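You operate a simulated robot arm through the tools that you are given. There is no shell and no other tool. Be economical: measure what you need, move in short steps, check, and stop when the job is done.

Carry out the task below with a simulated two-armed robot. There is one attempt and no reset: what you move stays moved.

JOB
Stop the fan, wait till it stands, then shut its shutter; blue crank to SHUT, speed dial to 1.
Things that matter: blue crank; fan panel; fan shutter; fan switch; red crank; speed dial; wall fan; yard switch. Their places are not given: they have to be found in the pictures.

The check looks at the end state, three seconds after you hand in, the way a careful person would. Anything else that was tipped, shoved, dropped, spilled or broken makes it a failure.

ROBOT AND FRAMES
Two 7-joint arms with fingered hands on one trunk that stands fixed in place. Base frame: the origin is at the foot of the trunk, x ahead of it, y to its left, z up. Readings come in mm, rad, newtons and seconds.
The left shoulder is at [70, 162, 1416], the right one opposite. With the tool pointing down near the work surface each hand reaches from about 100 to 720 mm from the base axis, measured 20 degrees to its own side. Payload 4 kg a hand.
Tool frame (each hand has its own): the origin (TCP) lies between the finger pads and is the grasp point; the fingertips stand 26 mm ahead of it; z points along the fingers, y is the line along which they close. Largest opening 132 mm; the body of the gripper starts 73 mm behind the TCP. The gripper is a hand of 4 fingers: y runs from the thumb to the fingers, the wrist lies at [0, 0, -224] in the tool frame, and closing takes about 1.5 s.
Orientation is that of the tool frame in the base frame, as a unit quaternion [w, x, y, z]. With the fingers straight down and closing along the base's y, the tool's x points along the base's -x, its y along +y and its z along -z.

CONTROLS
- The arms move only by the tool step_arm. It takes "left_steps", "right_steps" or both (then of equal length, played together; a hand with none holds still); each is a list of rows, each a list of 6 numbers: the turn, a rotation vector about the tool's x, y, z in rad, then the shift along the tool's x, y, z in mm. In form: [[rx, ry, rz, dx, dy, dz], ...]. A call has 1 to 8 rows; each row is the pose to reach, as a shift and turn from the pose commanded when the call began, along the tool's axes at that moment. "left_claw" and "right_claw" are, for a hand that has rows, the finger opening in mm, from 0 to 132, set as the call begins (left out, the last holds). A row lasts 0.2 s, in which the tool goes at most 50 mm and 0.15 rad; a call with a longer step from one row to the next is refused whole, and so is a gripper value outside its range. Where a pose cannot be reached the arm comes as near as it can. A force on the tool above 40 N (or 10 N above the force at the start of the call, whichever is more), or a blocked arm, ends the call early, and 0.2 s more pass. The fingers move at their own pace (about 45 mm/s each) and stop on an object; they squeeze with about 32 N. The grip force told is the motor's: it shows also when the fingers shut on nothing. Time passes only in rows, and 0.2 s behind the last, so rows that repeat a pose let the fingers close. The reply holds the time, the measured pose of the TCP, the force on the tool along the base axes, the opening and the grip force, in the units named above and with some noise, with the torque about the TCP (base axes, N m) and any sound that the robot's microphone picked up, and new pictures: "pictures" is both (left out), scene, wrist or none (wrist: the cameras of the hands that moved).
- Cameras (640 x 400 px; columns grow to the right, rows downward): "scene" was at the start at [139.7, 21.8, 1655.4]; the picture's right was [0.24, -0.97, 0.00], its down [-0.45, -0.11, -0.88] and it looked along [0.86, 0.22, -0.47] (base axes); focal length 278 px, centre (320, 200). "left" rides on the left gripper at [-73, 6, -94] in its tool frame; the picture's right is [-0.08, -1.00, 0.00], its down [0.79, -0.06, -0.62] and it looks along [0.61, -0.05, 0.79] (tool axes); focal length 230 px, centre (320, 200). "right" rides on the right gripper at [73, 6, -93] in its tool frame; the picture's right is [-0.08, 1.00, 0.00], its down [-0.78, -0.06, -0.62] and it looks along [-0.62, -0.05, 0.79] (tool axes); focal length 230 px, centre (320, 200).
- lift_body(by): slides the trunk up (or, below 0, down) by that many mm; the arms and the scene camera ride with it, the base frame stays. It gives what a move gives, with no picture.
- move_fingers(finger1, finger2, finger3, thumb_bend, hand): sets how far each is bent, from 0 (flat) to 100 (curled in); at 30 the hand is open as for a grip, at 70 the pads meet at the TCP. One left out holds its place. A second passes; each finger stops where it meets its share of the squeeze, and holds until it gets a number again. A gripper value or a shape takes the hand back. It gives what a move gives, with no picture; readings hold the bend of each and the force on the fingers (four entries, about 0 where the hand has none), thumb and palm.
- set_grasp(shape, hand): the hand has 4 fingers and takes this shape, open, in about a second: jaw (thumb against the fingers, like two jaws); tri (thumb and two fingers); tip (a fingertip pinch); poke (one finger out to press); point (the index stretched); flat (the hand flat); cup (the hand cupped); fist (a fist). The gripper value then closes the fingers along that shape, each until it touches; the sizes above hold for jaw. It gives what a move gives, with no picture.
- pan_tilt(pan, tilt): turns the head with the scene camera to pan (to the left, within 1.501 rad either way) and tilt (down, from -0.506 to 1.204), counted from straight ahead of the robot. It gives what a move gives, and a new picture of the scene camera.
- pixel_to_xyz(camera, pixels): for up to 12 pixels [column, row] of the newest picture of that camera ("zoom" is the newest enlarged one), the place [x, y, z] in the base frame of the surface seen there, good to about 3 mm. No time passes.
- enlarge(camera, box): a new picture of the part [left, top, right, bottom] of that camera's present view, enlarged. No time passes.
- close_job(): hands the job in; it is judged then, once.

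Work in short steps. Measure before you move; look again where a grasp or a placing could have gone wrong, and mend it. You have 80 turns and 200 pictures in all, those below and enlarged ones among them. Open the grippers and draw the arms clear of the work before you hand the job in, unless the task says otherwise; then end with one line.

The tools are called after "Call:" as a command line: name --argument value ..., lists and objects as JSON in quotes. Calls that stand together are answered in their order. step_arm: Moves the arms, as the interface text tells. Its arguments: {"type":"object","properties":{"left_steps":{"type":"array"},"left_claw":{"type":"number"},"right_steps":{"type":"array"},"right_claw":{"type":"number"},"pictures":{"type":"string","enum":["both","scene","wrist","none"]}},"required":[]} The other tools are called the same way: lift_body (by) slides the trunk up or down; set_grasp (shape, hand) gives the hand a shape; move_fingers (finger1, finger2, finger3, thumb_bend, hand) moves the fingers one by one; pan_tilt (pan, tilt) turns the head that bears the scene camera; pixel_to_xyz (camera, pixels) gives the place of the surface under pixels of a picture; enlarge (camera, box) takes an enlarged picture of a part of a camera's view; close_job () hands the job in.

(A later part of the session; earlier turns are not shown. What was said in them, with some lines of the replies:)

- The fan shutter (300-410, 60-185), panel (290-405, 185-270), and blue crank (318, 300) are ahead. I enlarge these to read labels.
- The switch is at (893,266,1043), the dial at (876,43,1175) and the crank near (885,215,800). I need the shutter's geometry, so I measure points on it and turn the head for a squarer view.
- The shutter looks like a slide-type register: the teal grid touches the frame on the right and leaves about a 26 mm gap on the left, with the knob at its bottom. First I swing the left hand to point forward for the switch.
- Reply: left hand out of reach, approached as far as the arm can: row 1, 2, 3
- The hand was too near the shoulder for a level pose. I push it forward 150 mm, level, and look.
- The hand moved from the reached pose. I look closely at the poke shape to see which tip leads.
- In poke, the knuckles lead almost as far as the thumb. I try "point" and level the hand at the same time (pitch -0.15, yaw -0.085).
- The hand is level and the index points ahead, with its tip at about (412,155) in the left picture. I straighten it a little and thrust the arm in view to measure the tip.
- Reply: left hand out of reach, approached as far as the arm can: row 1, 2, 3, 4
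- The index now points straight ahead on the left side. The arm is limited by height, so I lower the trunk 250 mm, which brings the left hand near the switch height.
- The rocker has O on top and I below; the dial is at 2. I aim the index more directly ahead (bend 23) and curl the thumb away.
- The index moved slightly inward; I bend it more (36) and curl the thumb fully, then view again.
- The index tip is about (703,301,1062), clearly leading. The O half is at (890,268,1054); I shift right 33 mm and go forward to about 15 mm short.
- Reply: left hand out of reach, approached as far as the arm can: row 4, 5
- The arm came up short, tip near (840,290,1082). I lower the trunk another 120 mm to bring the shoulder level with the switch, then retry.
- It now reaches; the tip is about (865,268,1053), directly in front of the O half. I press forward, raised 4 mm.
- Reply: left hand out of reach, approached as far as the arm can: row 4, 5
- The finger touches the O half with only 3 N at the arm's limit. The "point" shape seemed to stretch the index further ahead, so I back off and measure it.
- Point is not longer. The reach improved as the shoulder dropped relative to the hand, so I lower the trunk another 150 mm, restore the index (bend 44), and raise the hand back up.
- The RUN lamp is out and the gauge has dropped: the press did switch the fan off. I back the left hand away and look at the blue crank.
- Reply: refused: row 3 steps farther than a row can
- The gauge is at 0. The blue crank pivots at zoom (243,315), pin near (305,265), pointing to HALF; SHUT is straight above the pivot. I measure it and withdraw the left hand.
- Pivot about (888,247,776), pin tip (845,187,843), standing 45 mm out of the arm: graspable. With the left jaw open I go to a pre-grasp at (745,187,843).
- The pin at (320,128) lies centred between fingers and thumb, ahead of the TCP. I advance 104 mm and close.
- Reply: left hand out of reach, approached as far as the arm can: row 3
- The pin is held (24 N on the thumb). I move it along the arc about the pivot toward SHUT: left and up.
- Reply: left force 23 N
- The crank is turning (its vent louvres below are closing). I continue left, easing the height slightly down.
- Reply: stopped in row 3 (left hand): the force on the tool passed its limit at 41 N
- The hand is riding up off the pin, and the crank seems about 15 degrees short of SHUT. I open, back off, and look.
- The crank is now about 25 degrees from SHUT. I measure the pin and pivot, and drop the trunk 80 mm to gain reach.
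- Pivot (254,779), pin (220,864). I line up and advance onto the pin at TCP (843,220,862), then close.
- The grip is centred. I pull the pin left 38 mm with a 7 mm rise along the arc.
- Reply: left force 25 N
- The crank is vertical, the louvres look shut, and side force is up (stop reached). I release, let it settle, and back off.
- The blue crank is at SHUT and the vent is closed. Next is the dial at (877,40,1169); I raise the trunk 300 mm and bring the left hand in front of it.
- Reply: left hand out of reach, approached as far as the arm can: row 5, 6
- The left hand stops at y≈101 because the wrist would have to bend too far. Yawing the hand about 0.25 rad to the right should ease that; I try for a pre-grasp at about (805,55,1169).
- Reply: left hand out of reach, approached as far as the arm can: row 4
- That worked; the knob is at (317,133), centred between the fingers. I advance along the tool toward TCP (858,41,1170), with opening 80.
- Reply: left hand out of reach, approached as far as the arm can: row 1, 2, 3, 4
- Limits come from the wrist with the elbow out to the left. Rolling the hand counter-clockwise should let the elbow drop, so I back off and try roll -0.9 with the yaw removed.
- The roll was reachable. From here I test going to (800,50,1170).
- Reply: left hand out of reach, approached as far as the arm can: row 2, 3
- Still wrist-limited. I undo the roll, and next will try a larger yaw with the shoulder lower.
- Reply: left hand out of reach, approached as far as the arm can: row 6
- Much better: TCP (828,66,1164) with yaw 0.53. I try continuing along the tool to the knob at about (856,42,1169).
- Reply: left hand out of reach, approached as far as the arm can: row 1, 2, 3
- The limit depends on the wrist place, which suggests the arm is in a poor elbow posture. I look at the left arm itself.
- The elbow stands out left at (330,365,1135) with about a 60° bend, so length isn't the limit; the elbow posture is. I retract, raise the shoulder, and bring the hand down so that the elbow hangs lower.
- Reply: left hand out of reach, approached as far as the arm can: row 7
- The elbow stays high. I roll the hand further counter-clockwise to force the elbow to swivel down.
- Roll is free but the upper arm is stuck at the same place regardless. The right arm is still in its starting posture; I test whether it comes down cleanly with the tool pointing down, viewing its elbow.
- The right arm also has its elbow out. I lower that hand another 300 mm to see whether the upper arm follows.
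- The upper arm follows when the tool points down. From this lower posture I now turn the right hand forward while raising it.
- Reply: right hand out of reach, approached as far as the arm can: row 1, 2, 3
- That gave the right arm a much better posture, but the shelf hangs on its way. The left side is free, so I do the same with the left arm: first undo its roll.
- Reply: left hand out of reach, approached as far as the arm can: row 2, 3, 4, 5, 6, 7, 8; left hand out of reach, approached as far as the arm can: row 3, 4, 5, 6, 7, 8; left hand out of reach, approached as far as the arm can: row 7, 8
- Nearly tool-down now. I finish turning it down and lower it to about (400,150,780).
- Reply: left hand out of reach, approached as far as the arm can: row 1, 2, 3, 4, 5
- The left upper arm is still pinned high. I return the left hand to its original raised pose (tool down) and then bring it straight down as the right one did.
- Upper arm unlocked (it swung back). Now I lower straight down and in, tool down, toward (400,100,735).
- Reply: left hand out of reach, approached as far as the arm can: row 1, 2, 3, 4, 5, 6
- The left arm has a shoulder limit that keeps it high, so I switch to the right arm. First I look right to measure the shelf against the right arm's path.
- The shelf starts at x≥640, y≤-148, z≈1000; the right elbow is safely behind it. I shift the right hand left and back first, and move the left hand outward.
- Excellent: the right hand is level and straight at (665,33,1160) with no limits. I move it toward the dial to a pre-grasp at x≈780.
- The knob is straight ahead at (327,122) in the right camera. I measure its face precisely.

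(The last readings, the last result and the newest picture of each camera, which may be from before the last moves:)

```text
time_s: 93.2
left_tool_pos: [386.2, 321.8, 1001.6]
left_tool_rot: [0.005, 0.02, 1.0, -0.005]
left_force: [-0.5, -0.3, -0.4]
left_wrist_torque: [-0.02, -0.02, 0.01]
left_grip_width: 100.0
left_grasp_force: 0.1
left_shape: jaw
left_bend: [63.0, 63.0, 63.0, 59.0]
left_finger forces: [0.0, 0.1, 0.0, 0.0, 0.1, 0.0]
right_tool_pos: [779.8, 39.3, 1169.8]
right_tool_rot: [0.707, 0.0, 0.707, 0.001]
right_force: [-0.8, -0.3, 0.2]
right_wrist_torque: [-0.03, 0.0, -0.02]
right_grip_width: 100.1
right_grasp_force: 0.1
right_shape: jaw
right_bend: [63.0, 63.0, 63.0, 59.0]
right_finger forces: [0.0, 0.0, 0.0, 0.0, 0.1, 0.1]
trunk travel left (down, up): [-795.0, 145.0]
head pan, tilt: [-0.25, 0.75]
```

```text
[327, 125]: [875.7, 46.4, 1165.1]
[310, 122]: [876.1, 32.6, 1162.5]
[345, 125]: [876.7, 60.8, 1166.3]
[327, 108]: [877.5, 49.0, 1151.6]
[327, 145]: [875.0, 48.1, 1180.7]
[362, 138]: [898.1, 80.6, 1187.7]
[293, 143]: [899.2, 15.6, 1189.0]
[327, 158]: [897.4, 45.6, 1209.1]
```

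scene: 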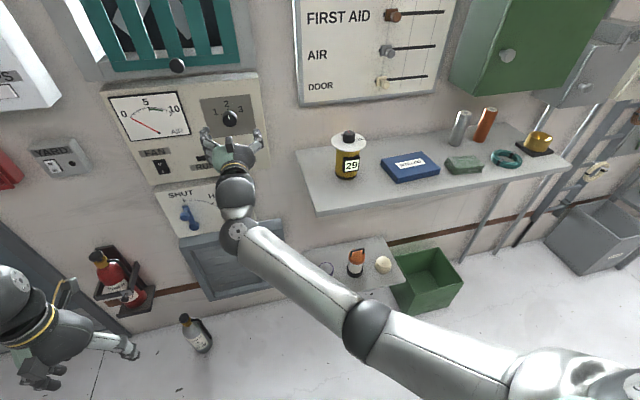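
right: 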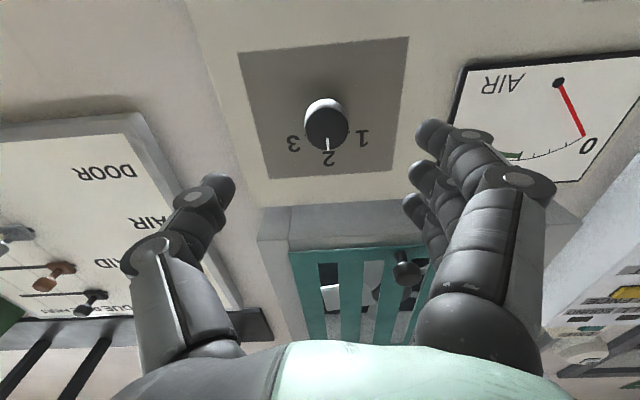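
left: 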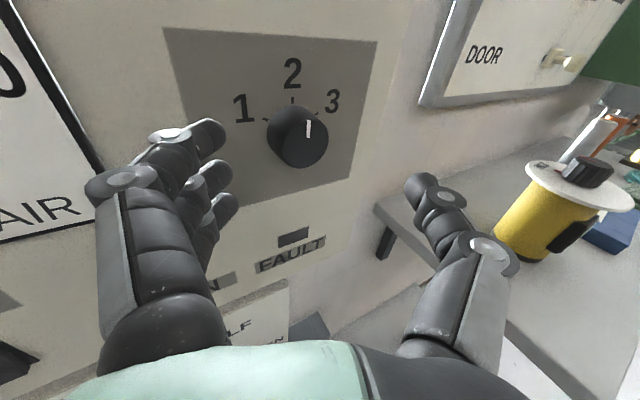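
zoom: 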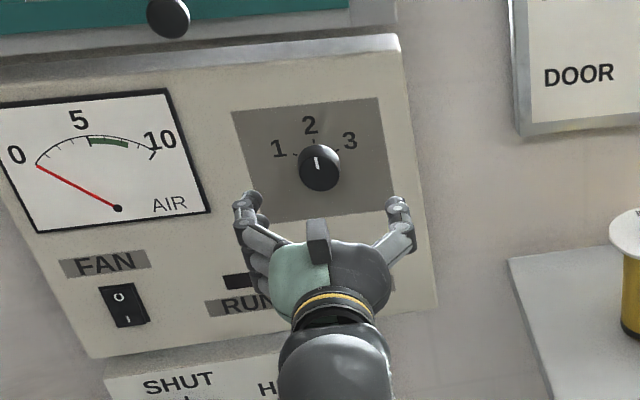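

Knob centre is about (y 47, z 1167), face x=876; label 1 lies ~59° counter-clockwise. I go to TCP (863,47,1167) and close.

Call:
step_arm --right_steps '[[0, 0, 0, 3, 8, 30], [0, 0, 0, 3, 8, 60], [0, 0, 0, 3, 8, 83]]' --right_claw 90 --pictures "none"

Call:
step_arm --right_steps '[[0, 0, 0, 0, 0, 0], [0, 0, 0, 0, 0, 0], [0, 0, 0, 0, 0, 0], [0, 0, 0, 0, 0, 0], [0, 0, 0, 0, 0, 0], [0, 0, 0, 0, 0, 0], [0, 0, 0, 0, 0, 0]]' --right_claw 0 --pictures "wrist"

```text
time_s: 94.0
left_tool_pos: [386.8, 322.8, 1001.7]
left_tool_rot: [0.005, 0.019, 1.0, -0.005]
left_force: [-0.8, -0.3, -0.1]
left_wrist_torque: [-0.01, -0.01, 0.0]
left_grip_width: 99.8
left_grasp_force: 0.0
left_shape: jaw
left_bend: [63.0, 63.0, 63.0, 59.0]
left_finger forces: [0.1, 0.0, 0.0, 0.0, 0.0, 0.0]
right_tool_pos: [862.9, 48.8, 1166.1]
right_tool_rot: [0.707, 0.0, 0.707, 0.002]
right_force: [0.7, -0.2, 0.4]
right_wrist_torque: [0.01, 0.01, 0.0]
right_grip_width: 90.4
right_grasp_force: 0.0
right_shape: jaw
right_bend: [68.0, 68.0, 68.0, 65.0]
right_finger forces: [0.1, 0.0, 0.0, 0.0, 0.0, 0.1]
trunk travel left (down, up): [-795.0, 145.0]
head pan, tilt: [-0.25, 0.75]
```

```text
time_s: 95.5
left_tool_pos: [387.0, 320.7, 1001.5]
left_tool_rot: [0.006, 0.02, 1.0, -0.004]
left_force: [0.0, -0.7, -0.4]
left_wrist_torque: [0.03, 0.02, -0.01]
left_grip_width: 99.9
left_grasp_force: 0.0
left_shape: jaw
left_bend: [63.0, 63.0, 63.0, 59.0]
left_finger forces: [0.0, 0.0, 0.0, 0.0, 0.0, 0.0]
right_tool_pos: [862.7, 46.8, 1165.9]
right_tool_rot: [0.707, 0.001, 0.707, 0.002]
right_force: [0.1, -3.5, 0.4]
right_wrist_torque: [0.0, -0.03, 0.09]
right_grip_width: 19.4
right_grasp_force: 31.8
right_shape: jaw
right_bend: [69.0, 73.0, 71.0, 70.0]
right_finger forces: [0.0, 12.8, 12.1, 0.1, 27.3, 0.0]
trunk travel left (down, up): [-795.0, 145.0]
head pan, tilt: [-0.25, 0.75]
```

right: 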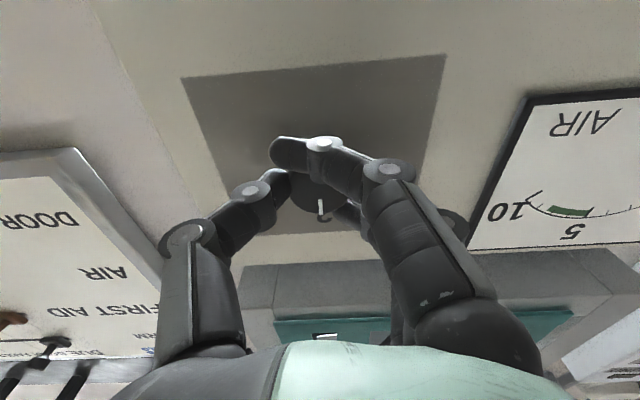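

The knob is held (about 27 N). I roll the hand counter-clockwise 1.05 rad.

Call:
step_arm --right_steps '[[0, 0, -0.14, 0, 0, 0], [0, 0, -0.28, 0, 0, 0], [0, 0, -0.42, 0, 0, 0], [0, 0, -0.56, 0, 0, 0], [0, 0, -0.7, 0, 0, 0], [0, 0, -0.84, 0, 0, 0], [0, 0, -0.98, 0, 0, 0], [0, 0, -1.05, 0, 0, 0]]' --pictures "both"

Call:
enlarge --camera "right" --box '[160, 60, 480, 260]'

```text
time_s: 97.3
left_tool_pos: [385.5, 319.4, 1003.7]
left_tool_rot: [0.005, 0.021, 1.0, -0.003]
left_force: [-0.9, -0.3, -0.8]
left_wrist_torque: [-0.01, -0.04, 0.03]
left_grip_width: 100.0
left_grasp_force: 0.0
left_shape: jaw
left_bend: [63.0, 63.0, 63.0, 59.0]
left_finger forces: [0.0, 0.1, 0.1, 0.0, 0.1, 0.0]
right_tool_pos: [862.7, 42.5, 1167.3]
right_tool_rot: [0.612, -0.353, 0.613, -0.354]
right_force: [6.7, -13.7, 6.5]
right_wrist_torque: [0.07, -0.06, -0.2]
right_grip_width: 19.2
right_grasp_force: 31.4
right_shape: jaw
right_bend: [69.0, 73.0, 71.0, 70.0]
right_finger forces: [0.1, 10.7, 9.4, 0.2, 34.0, 0.0]
trunk travel left (down, up): [-795.0, 145.0]
head pan, tilt: [-0.25, 0.75]
```

scene: 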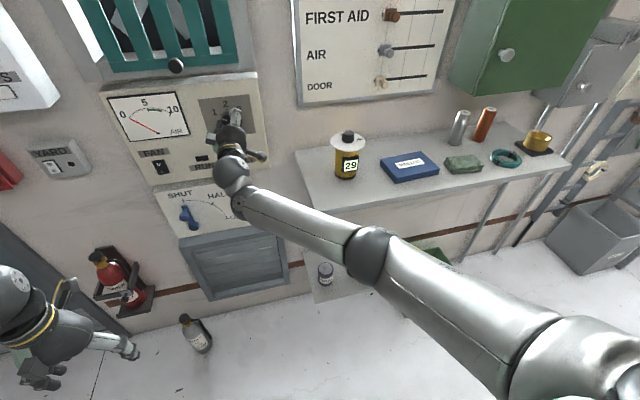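
right: 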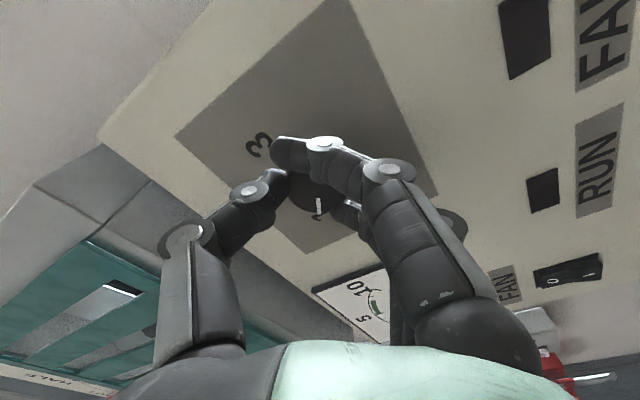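

```text
2.00 times, centred on (320, 160) of right
```

zoom: 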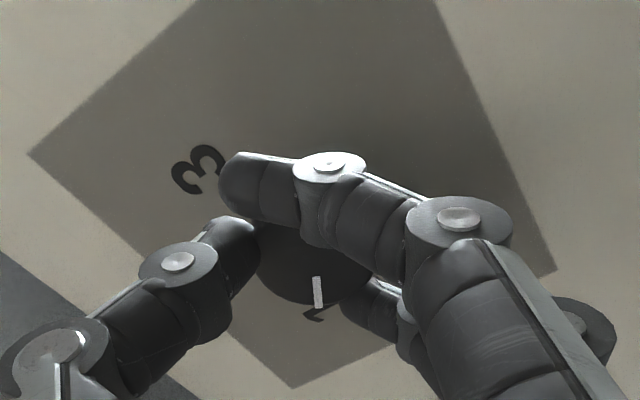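

The mark stands by the "1". I release and back off to check.

Call:
step_arm --right_steps '[[0, 0, 0, 0, 0, 0], [0, 0, 0, 0, 0, 0], [0, 0, 0, 0, 0, 0], [0, 0, 0, 0, 0, 0], [0, 0, 0, 0, 0, -40], [0, 0, 0, 0, 0, -80], [0, 0, 0, 0, 0, -120]]' --right_claw 90 --pictures "wrist"

Call:
enlarge --camera "scene" --box '[150, 60, 310, 200]'

```text
time_s: 99.0
left_tool_pos: [385.6, 322.6, 1002.1]
left_tool_rot: [0.006, 0.02, 1.0, -0.004]
left_force: [-0.8, -0.2, 0.2]
left_wrist_torque: [-0.02, -0.01, 0.02]
left_grip_width: 99.9
left_grasp_force: 0.0
left_shape: jaw
left_bend: [63.0, 63.0, 63.0, 59.0]
left_finger forces: [0.1, 0.0, 0.0, 0.0, 0.0, 0.0]
right_tool_pos: [740.5, 48.0, 1166.5]
right_tool_rot: [0.613, -0.354, 0.612, -0.354]
right_force: [-0.5, -0.2, 0.0]
right_wrist_torque: [0.0, -0.01, 0.01]
right_grip_width: 90.0
right_grasp_force: 0.1
right_shape: jaw
right_bend: [68.0, 69.0, 69.0, 65.0]
right_finger forces: [0.0, 0.0, 0.1, 0.0, 0.0, 0.0]
trunk travel left (down, up): [-795.0, 145.0]
head pan, tilt: [-0.25, 0.75]
```

right: 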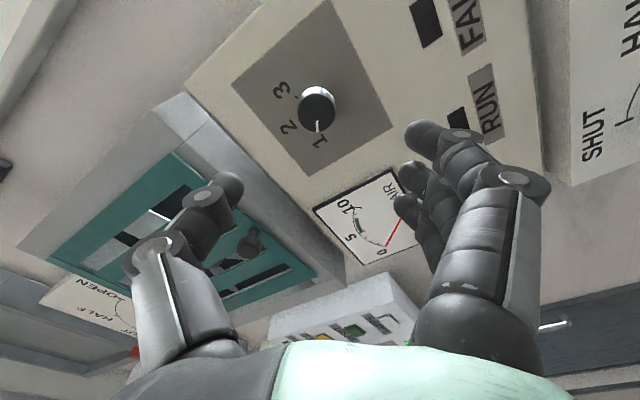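

```text
2.86 times, centred on (230, 130) of scene
```

zoom: 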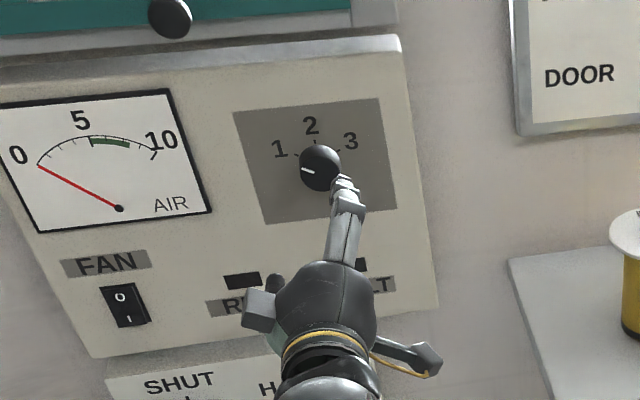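

The mark points toward 1; I enlarge to check it lines up with the tick.

Call:
enlarge --camera "right" --box '[240, 50, 400, 170]'

Call:
pan_tilt --pan 0.1 --tilt 0.3

Call:
enlarge --camera "scene" --box '[240, 120, 400, 240]'

```text
3.33 times, centred on (320, 110) of right
```

zoom: 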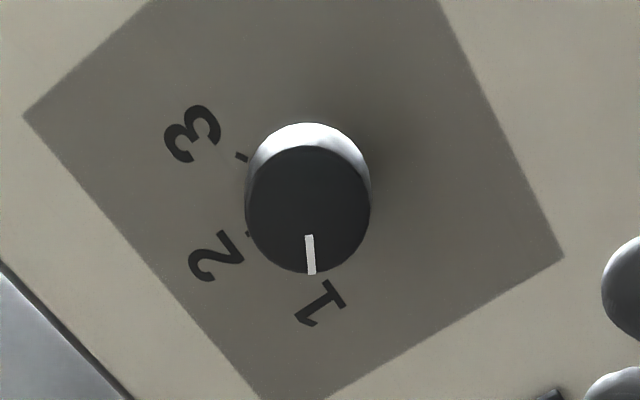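

```text
time_s: 99.8
left_tool_pos: [386.3, 322.1, 1001.9]
left_tool_rot: [0.005, 0.021, 1.0, -0.004]
left_force: [-0.4, 0.8, -0.3]
left_wrist_torque: [0.0, 0.01, 0.0]
left_grip_width: 99.7
left_grasp_force: 0.0
left_shape: jaw
left_bend: [63.0, 63.0, 63.0, 59.0]
left_finger forces: [0.0, 0.0, 0.0, 0.1, 0.0, 0.0]
right_tool_pos: [742.7, 46.2, 1165.9]
right_tool_rot: [0.613, -0.354, 0.612, -0.353]
right_force: [0.2, -0.1, 0.5]
right_wrist_torque: [-0.01, 0.01, -0.03]
right_grip_width: 89.9
right_grasp_force: 0.0
right_shape: jaw
right_bend: [68.0, 69.0, 69.0, 65.0]
right_finger forces: [0.1, 0.0, 0.0, 0.0, 0.0, 0.1]
trunk travel left (down, up): [-795.0, 145.0]
head pan, tilt: [0.099, 0.3]
```

scene: 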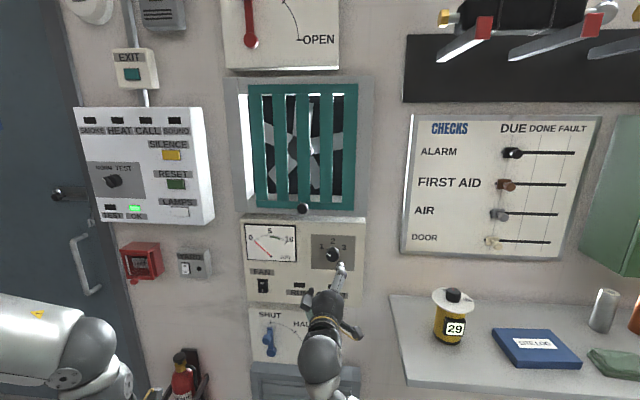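

```text
3.33 times, centred on (320, 180) of scene
```

zoom: 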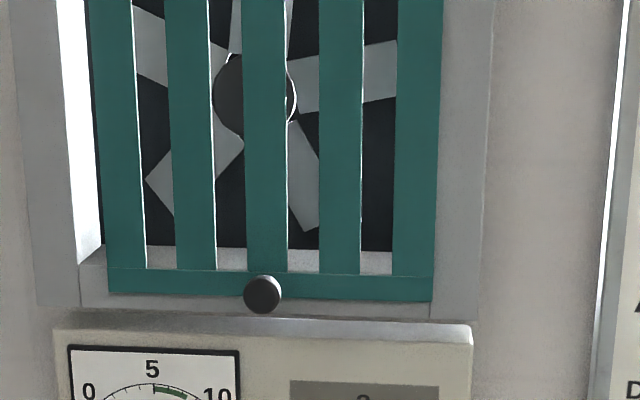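

The dial reads 1 (mark toward the "1" tick). Now the shutter: its knob is at (834,121,1330) and the only free gap is 25 mm at the left. I undo the right hand's roll, then raise it to the knob.

Call:
step_arm --right_steps '[[0, 0, 0.14, 0, 0, -10], [0, 0, 0.28, 0, 0, -20], [0, 0, 0.42, 0, 0, -30], [0, 0, 0.56, 0, 0, -30], [0, 0, 0.7, 0, 0, -30], [0, 0, 0.84, 0, 0, -30], [0, 0, 0.98, 0, 0, -30], [0, 0, 1.05, 0, 0, -30]]' --pictures "none"

Call:
step_arm --right_steps '[[0, 0, 0, -40, 15, 0], [0, 0, 0, -80, 30, 0], [0, 0, 0, -120, 45, 0], [0, 0, 0, -160, 60, 0], [0, 0, 0, -163, 74, 25]]' --pictures "both"

```text
time_s: 101.7
left_tool_pos: [387.2, 321.8, 1001.5]
left_tool_rot: [0.006, 0.02, 1.0, -0.004]
left_force: [0.3, -0.9, 0.4]
left_wrist_torque: [0.0, 0.04, -0.03]
left_grip_width: 99.9
left_grasp_force: 0.1
left_shape: jaw
left_bend: [63.0, 63.0, 63.0, 59.0]
left_finger forces: [0.0, 0.0, 0.0, 0.0, 0.0, 0.1]
right_tool_pos: [711.1, 48.0, 1166.6]
right_tool_rot: [0.707, 0.001, 0.707, 0.003]
right_force: [0.0, -0.4, -0.3]
right_wrist_torque: [-0.02, -0.01, 0.02]
right_grip_width: 89.7
right_grasp_force: 0.0
right_shape: jaw
right_bend: [68.0, 69.0, 69.0, 65.0]
right_finger forces: [0.1, 0.0, 0.0, 0.0, 0.0, 0.0]
trunk travel left (down, up): [-795.0, 145.0]
head pan, tilt: [0.099, 0.3]
```

```text
time_s: 102.8
left_tool_pos: [386.4, 323.3, 1001.3]
left_tool_rot: [0.005, 0.019, 1.0, -0.004]
left_force: [-0.4, -0.4, 0.4]
left_wrist_torque: [0.01, 0.0, -0.01]
left_grip_width: 100.1
left_grasp_force: 0.1
left_shape: jaw
left_bend: [63.0, 63.0, 63.0, 59.0]
left_finger forces: [0.0, 0.0, 0.1, 0.0, 0.0, 0.0]
right_tool_pos: [747.1, 106.8, 1321.3]
right_tool_rot: [0.708, -0.001, 0.706, -0.018]
right_force: [-0.2, 0.8, -0.7]
right_wrist_torque: [0.03, -0.02, -0.01]
right_grip_width: 89.9
right_grasp_force: 0.1
right_shape: jaw
right_bend: [68.0, 69.0, 69.0, 65.0]
right_finger forces: [0.1, 0.0, 0.0, 0.0, 0.0, 0.0]
trunk travel left (down, up): [-795.0, 145.0]
head pan, tilt: [0.099, 0.3]
```

scene: 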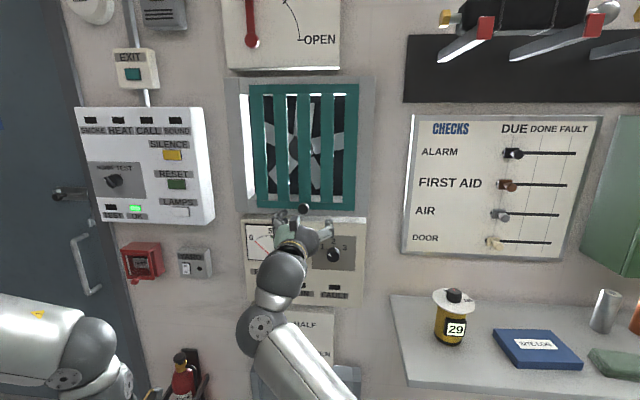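
right: 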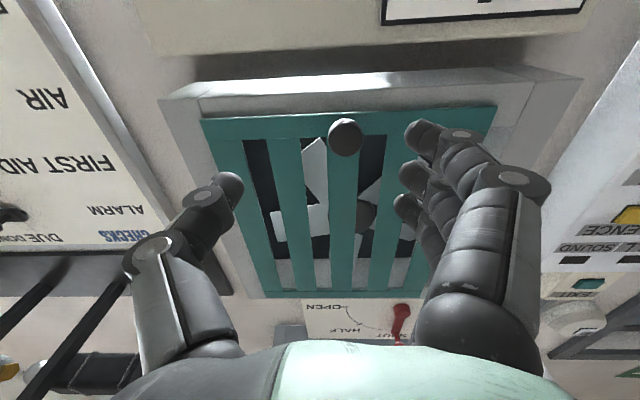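

Fan blades look identical in the last two scene pictures: it stands. I measure the knob in the right camera at (345,135) and its fan position once more.

Call:
pixel_to_xyz --camera "right" --pixels '[[345, 137], [345, 125], [345, 150], [332, 137], [358, 137], [210, 128], [490, 115], [260, 150], [225, 128], [550, 100]]'

Call:
enlarge --camera "scene" --box '[220, 60, 400, 240]'

```text
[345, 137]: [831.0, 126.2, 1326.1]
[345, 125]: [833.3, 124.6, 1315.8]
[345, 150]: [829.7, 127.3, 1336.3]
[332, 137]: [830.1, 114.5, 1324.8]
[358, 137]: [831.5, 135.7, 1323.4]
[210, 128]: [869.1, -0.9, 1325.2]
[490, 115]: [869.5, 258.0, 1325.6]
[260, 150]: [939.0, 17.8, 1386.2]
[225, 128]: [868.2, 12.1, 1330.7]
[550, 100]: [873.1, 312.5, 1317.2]
```

```text
2.22 times, centred on (310, 150) of scene
```

zoom: 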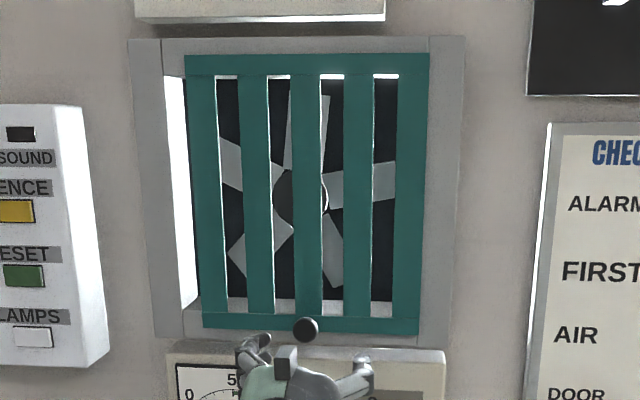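

Knob centre (831,125,1326); teal grid spans y -3..260. I centre on the knob, advance to TCP x≈836 and grip.

Call:
step_arm --right_steps '[[0, 0, 0, -6, 20, 10], [0, 0, 0, -6, 20, 50], [0, 0, 0, -6, 20, 88]]' --pictures "wrist"

```text
time_s: 103.7
left_tool_pos: [385.7, 323.3, 1003.2]
left_tool_rot: [0.006, 0.02, 1.0, -0.004]
left_force: [0.2, 0.8, -0.3]
left_wrist_torque: [-0.02, 0.02, 0.01]
left_grip_width: 100.1
left_grasp_force: 0.2
left_shape: jaw
left_bend: [63.0, 63.0, 63.0, 59.0]
left_finger forces: [0.0, 0.0, 0.0, 0.0, 0.1, 0.0]
right_tool_pos: [823.5, 142.8, 1337.2]
right_tool_rot: [0.707, 0.001, 0.707, 0.004]
right_force: [-0.1, 0.5, -0.2]
right_wrist_torque: [0.03, 0.01, -0.02]
right_grip_width: 89.9
right_grasp_force: 0.0
right_shape: jaw
right_bend: [68.0, 69.0, 69.0, 65.0]
right_finger forces: [0.1, 0.1, 0.1, 0.0, 0.0, 0.0]
trunk travel left (down, up): [-795.0, 145.0]
head pan, tilt: [0.099, 0.3]
```

right: 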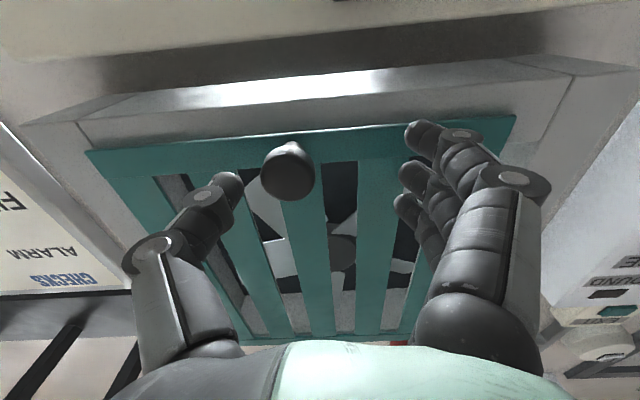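

The commanded pose was ahead of the reading, so I am 17 mm too far left and 11 mm high. I correct: right 17, down 10, forward 10.

Call:
step_arm --right_steps '[[0, 0, 0, 5, -9, 0], [0, 0, 0, 10, -17, 0], [0, 0, 0, 10, -17, 10], [0, 0, 0, 10, -17, 10]]' --pictures "wrist"

```text
time_s: 104.7
left_tool_pos: [385.9, 322.5, 1001.8]
left_tool_rot: [0.006, 0.02, 1.0, -0.004]
left_force: [-0.3, 1.3, 0.0]
left_wrist_torque: [0.01, -0.02, 0.01]
left_grip_width: 99.8
left_grasp_force: 0.0
left_shape: jaw
left_bend: [63.0, 63.0, 63.0, 59.0]
left_finger forces: [0.0, 0.0, 0.0, 0.0, 0.0, 0.1]
right_tool_pos: [833.0, 125.4, 1326.0]
right_tool_rot: [0.707, 0.0, 0.707, 0.0]
right_force: [-0.2, -0.2, -0.6]
right_wrist_torque: [0.01, -0.01, 0.03]
right_grip_width: 89.9
right_grasp_force: 0.0
right_shape: jaw
right_bend: [68.0, 69.0, 69.0, 65.0]
right_finger forces: [0.0, 0.0, 0.0, 0.1, 0.0, 0.0]
trunk travel left (down, up): [-795.0, 145.0]
head pan, tilt: [0.099, 0.3]
```

right: 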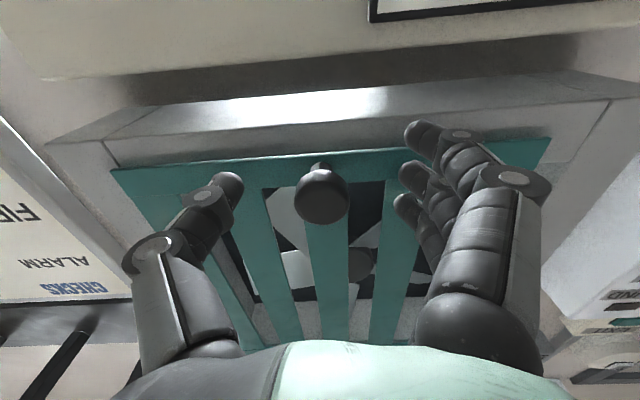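

The knob is centred at (322,195). I move 6 mm nearer and close on it.

Call:
step_arm --right_steps '[[0, 0, 0, 0, 0, 6], [0, 0, 0, 0, 0, 6], [0, 0, 0, 0, 0, 6], [0, 0, 0, 0, 0, 6], [0, 0, 0, 0, 0, 6], [0, 0, 0, 0, 0, 6], [0, 0, 0, 0, 0, 6], [0, 0, 0, 0, 0, 6]]' --right_claw 0 --pictures "none"

Call:
step_arm --right_steps '[[0, 0, 0, 0, 4, 0], [0, 0, 0, 0, 8, 0], [0, 0, 0, 0, 12, 0]]' --pictures "both"

```text
time_s: 106.5
left_tool_pos: [386.8, 322.6, 1002.2]
left_tool_rot: [0.005, 0.02, 1.0, -0.004]
left_force: [-0.3, 0.1, 0.5]
left_wrist_torque: [0.02, 0.01, 0.0]
left_grip_width: 99.8
left_grasp_force: 0.0
left_shape: jaw
left_bend: [63.0, 63.0, 63.0, 59.0]
left_finger forces: [0.1, 0.0, 0.0, 0.1, 0.0, 0.0]
right_tool_pos: [840.6, 123.8, 1326.1]
right_tool_rot: [0.707, 0.002, 0.707, 0.002]
right_force: [5.7, -2.4, 2.6]
right_wrist_torque: [-0.15, 0.06, 0.43]
right_grip_width: 1.1
right_grasp_force: 32.5
right_shape: jaw
right_bend: [69.0, 71.0, 64.0, 73.0]
right_finger forces: [0.0, 19.2, 8.9, 0.0, 28.7, 0.0]
trunk travel left (down, up): [-795.0, 145.0]
head pan, tilt: [0.099, 0.3]
```

```text
time_s: 107.2
left_tool_pos: [386.5, 322.7, 1001.0]
left_tool_rot: [0.006, 0.021, 1.0, -0.005]
left_force: [0.4, -0.6, -0.2]
left_wrist_torque: [-0.01, 0.0, 0.02]
left_grip_width: 99.8
left_grasp_force: 0.2
left_shape: jaw
left_bend: [63.0, 63.0, 63.0, 59.0]
left_finger forces: [0.0, 0.1, 0.0, 0.0, 0.1, 0.0]
right_tool_pos: [840.8, 136.0, 1325.4]
right_tool_rot: [0.707, 0.0, 0.707, 0.001]
right_force: [5.5, -1.5, 3.6]
right_wrist_torque: [-0.13, 0.06, 0.41]
right_grip_width: 1.1
right_grasp_force: 32.3
right_shape: jaw
right_bend: [69.0, 71.0, 64.0, 73.0]
right_finger forces: [0.0, 19.3, 9.8, 0.0, 28.3, 0.0]
trunk travel left (down, up): [-795.0, 145.0]
head pan, tilt: [0.099, 0.3]
```

scene: 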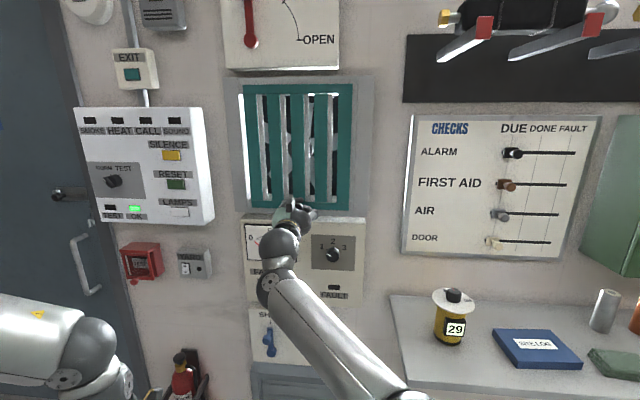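
right: 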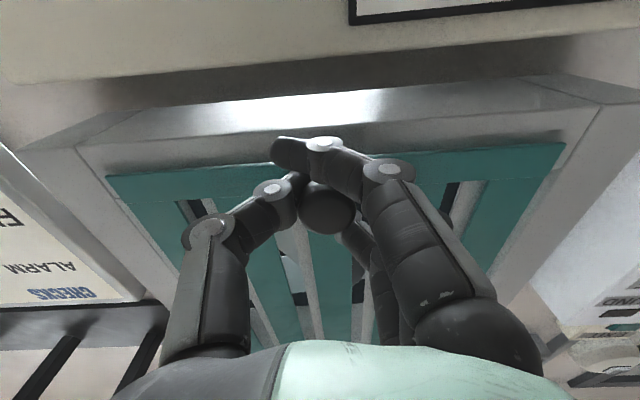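

It slides left and grey back slats are appearing in the gaps: a sliding shutter as expected. I keep pulling left until it stops.

Call:
step_arm --right_steps '[[0, 0, 0, 0, 5, 0], [0, 0, 0, 0, 9, 0], [0, 0, 0, 0, 13, 0], [0, 0, 0, 0, 17, 0], [0, 0, 0, 0, 21, 0], [0, 0, 0, 0, 24, 0]]' --pictures "both"

Call:
enlarge --camera "scene" --box '[220, 60, 400, 240]'

```text
time_s: 108.7
left_tool_pos: [385.9, 319.3, 1003.4]
left_tool_rot: [0.004, 0.021, 1.0, -0.002]
left_force: [-0.7, 0.7, -0.1]
left_wrist_torque: [0.02, -0.01, -0.01]
left_grip_width: 99.9
left_grasp_force: 0.1
left_shape: jaw
left_bend: [63.0, 63.0, 63.0, 59.0]
left_finger forces: [0.0, 0.0, 0.0, 0.1, 0.0, 0.0]
right_tool_pos: [841.8, 153.8, 1325.6]
right_tool_rot: [0.707, 0.004, 0.708, 0.0]
right_force: [3.2, -13.7, 3.8]
right_wrist_torque: [-0.11, 0.03, 0.36]
right_grip_width: 1.0
right_grasp_force: 31.7
right_shape: jaw
right_bend: [69.0, 72.0, 65.0, 74.0]
right_finger forces: [0.0, 16.9, 8.8, 0.0, 33.2, 0.0]
trunk travel left (down, up): [-795.0, 145.0]
head pan, tilt: [0.099, 0.3]
```

scene: 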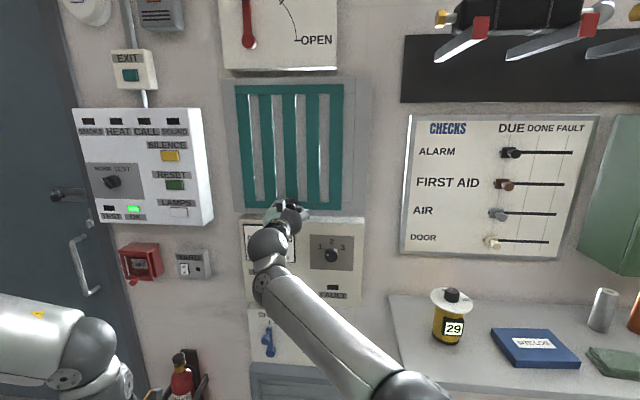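
right: 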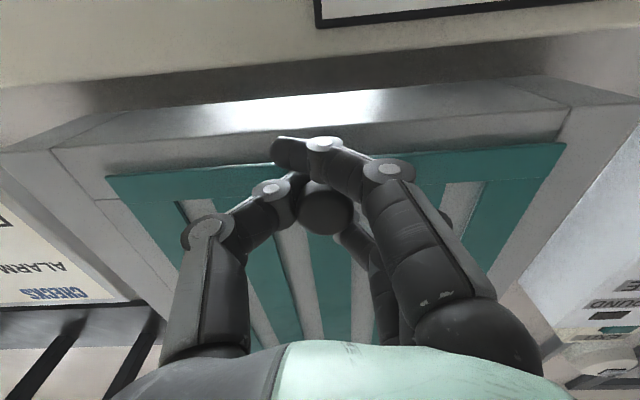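

```text
2.22 times, centred on (310, 150) of scene
```

zoom: 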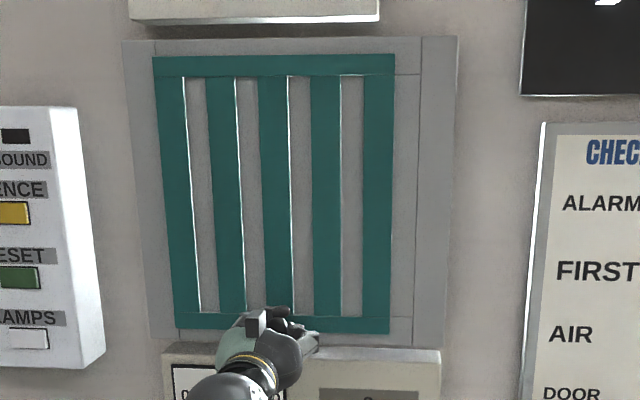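

The shutter is fully shut: grey slats fill every gap and it is against the left stop (14 N). I release, back off, and check everything.

Call:
step_arm --right_steps '[[0, 0, 0, 0, 0, 0], [0, 0, 0, 0, 0, 0], [0, 0, 0, 0, 0, 0], [0, 0, 0, 0, 0, 0], [0, 0, 0, 0, 0, -45], [0, 0, 0, 0, 0, -90], [0, 0, 0, 0, 0, -135], [0, 0, 0, 0, 0, -160]]' --right_claw 110 --pictures "none"

Call:
step_arm --right_steps '[[0, 0, 0, 30, -35, 0], [0, 0, 0, 60, -70, 0], [0, 0, 0, 90, -105, -10], [0, 0, 0, 110, -145, -20], [0, 0, 0, 110, -185, -30]]' --pictures "scene"

Call:
enlarge --camera "scene" --box '[200, 60, 400, 220]'

Call:
enlarge --camera "scene" --box '[220, 200, 380, 380]'

```text
time_s: 110.5
left_tool_pos: [384.7, 323.4, 1002.0]
left_tool_rot: [0.006, 0.021, 1.0, -0.004]
left_force: [-0.1, 0.8, -0.1]
left_wrist_torque: [0.0, -0.03, 0.0]
left_grip_width: 100.0
left_grasp_force: 0.0
left_shape: jaw
left_bend: [63.0, 63.0, 63.0, 59.0]
left_finger forces: [0.1, 0.1, 0.0, 0.1, 0.0, 0.0]
right_tool_pos: [679.5, 160.2, 1325.3]
right_tool_rot: [0.707, 0.0, 0.707, 0.002]
right_force: [-0.1, 0.2, -0.3]
right_wrist_torque: [0.0, -0.01, 0.0]
right_grip_width: 109.4
right_grasp_force: 0.2
right_shape: jaw
right_bend: [56.0, 56.0, 56.0, 52.0]
right_finger forces: [0.0, 0.1, 0.0, 0.1, 0.1, 0.1]
trunk travel left (down, up): [-795.0, 145.0]
head pan, tilt: [0.099, 0.3]
```

```text
time_s: 111.7
left_tool_pos: [385.8, 321.5, 1003.0]
left_tool_rot: [0.006, 0.02, 1.0, -0.003]
left_force: [-0.7, -0.3, -0.8]
left_wrist_torque: [0.04, -0.02, 0.01]
left_grip_width: 99.9
left_grasp_force: 0.0
left_shape: jaw
left_bend: [63.0, 63.0, 63.0, 59.0]
left_finger forces: [0.1, 0.0, 0.1, 0.0, 0.1, 0.1]
right_tool_pos: [648.6, -26.4, 1216.4]
right_tool_rot: [0.708, 0.0, 0.707, 0.001]
right_force: [0.2, 0.0, -0.2]
right_wrist_torque: [0.03, 0.0, 0.02]
right_grip_width: 110.1
right_grasp_force: 0.0
right_shape: jaw
right_bend: [56.0, 56.0, 56.0, 52.0]
right_finger forces: [0.1, 0.0, 0.0, 0.0, 0.1, 0.0]
trunk travel left (down, up): [-795.0, 145.0]
head pan, tilt: [0.099, 0.3]
```

scene: 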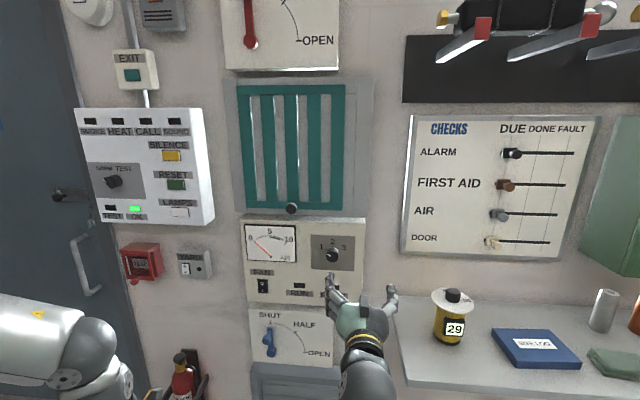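

```text
2.50 times, centred on (300, 140) of scene
```

zoom: 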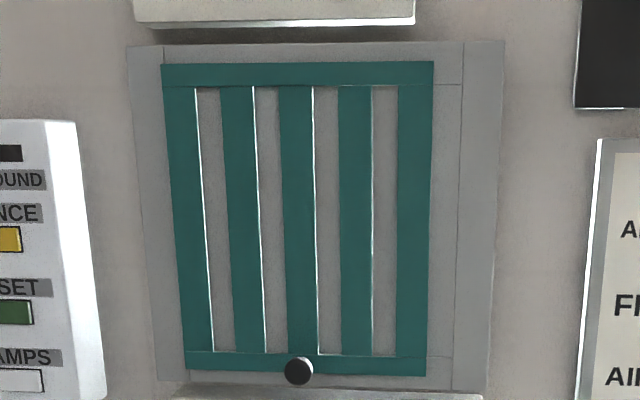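

```text
2.22 times, centred on (300, 290) of scene
```

zoom: 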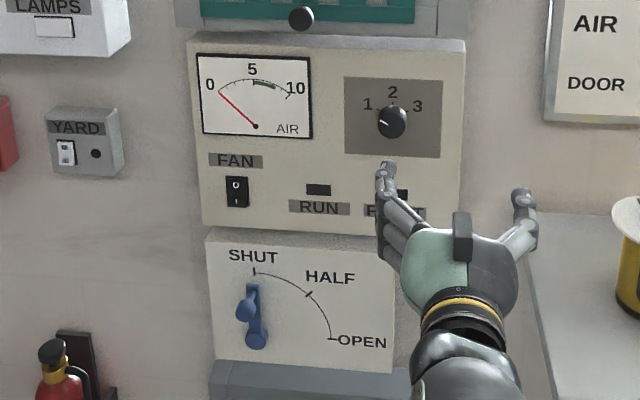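

The dial mark looks rather low of the "1" tick in this view, so I retract the right hand further back and zoom in on it.

Call:
step_arm --right_steps '[[0, 0, 0, 30, 0, -45], [0, 0, 0, 60, 0, -60], [0, 0, 0, 90, 0, -60], [0, 0, 0, 130, 0, -60]]' --pictures "scene"

Call:
enlarge --camera "scene" --box '[304, 228, 360, 280]'

```text
refused: row 1 steps farther than a row can; nothing moved
```

```text
7.69 times, centred on (332, 254) of scene
```

zoom: 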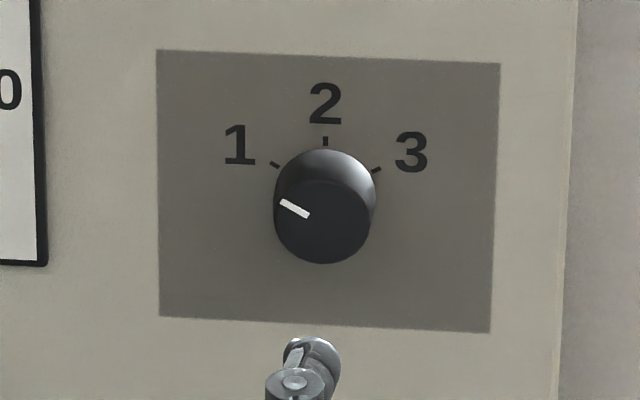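

The mark points up-left at about 60°, parallel to the "1" tick: good. I draw the right hand clear and take a last look.

Call:
step_arm --right_steps '[[0, 0, 0, 20, 0, -30], [0, 0, 0, 50, 0, -60], [0, 0, 0, 90, 0, -70], [0, 0, 0, 130, 0, -70], [0, 0, 0, 170, 0, -70]]' --right_claw 132 --pictures "none"

Call:
pan_tilt --pan 0.0 --tilt 0.4

```text
time_s: 112.8
left_tool_pos: [385.8, 322.1, 1002.2]
left_tool_rot: [0.005, 0.02, 1.0, -0.005]
left_force: [-0.8, 0.2, 0.0]
left_wrist_torque: [0.0, 0.0, 0.01]
left_grip_width: 100.1
left_grasp_force: 0.1
left_shape: jaw
left_bend: [63.0, 63.0, 63.0, 59.0]
left_finger forces: [0.0, 0.0, 0.1, 0.0, 0.0, 0.0]
right_tool_pos: [580.6, -24.0, 1046.0]
right_tool_rot: [0.708, 0.001, 0.706, 0.003]
right_force: [0.2, 0.4, 0.7]
right_wrist_torque: [0.03, -0.02, -0.01]
right_grip_width: 131.8
right_grasp_force: 0.1
right_shape: jaw
right_bend: [30.0, 30.0, 30.0, 30.0]
right_finger forces: [0.1, 0.0, 0.0, 0.0, 0.0, 0.0]
trunk travel left (down, up): [-795.0, 145.0]
head pan, tilt: [0.099, 0.3]
```

```text
time_s: 113.5
left_tool_pos: [385.1, 321.6, 1001.9]
left_tool_rot: [0.006, 0.02, 1.0, -0.005]
left_force: [0.0, -0.4, -0.5]
left_wrist_torque: [0.0, -0.01, -0.02]
left_grip_width: 100.1
left_grasp_force: 0.1
left_shape: jaw
left_bend: [63.0, 63.0, 63.0, 59.0]
left_finger forces: [0.0, 0.1, 0.0, 0.1, 0.1, 0.1]
right_tool_pos: [582.1, -23.7, 1046.4]
right_tool_rot: [0.707, 0.0, 0.707, 0.001]
right_force: [-0.3, 0.1, -0.2]
right_wrist_torque: [-0.01, -0.02, -0.03]
right_grip_width: 131.8
right_grasp_force: 0.1
right_shape: jaw
right_bend: [30.0, 30.0, 30.0, 30.0]
right_finger forces: [0.0, 0.1, 0.0, 0.0, 0.0, 0.1]
trunk travel left (down, up): [-795.0, 145.0]
head pan, tilt: [0.0, 0.4]
```

scene: 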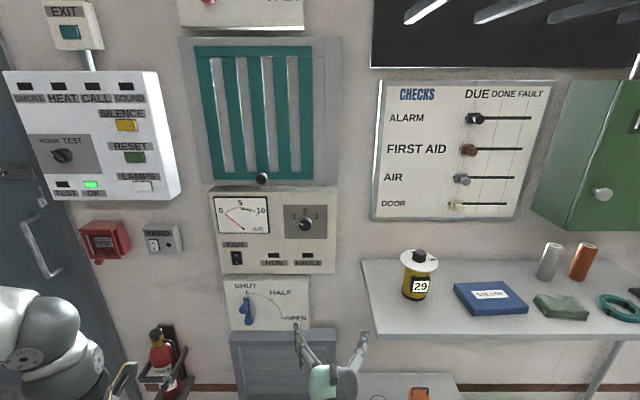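

Everything is in its end state: fan off and standing, shutter shut, crank at SHUT, dial at 1, and the other items unmoved. The hands are open and clear, so I hand in.

Call:
close_job

```text
The job is handed in.
```

The job is handed in: I switched the fan off and let it come to a stand before sliding its shutter shut, the blue crank is at SHUT, and the speed dial is at 1; the last picture showed nothing else moved.
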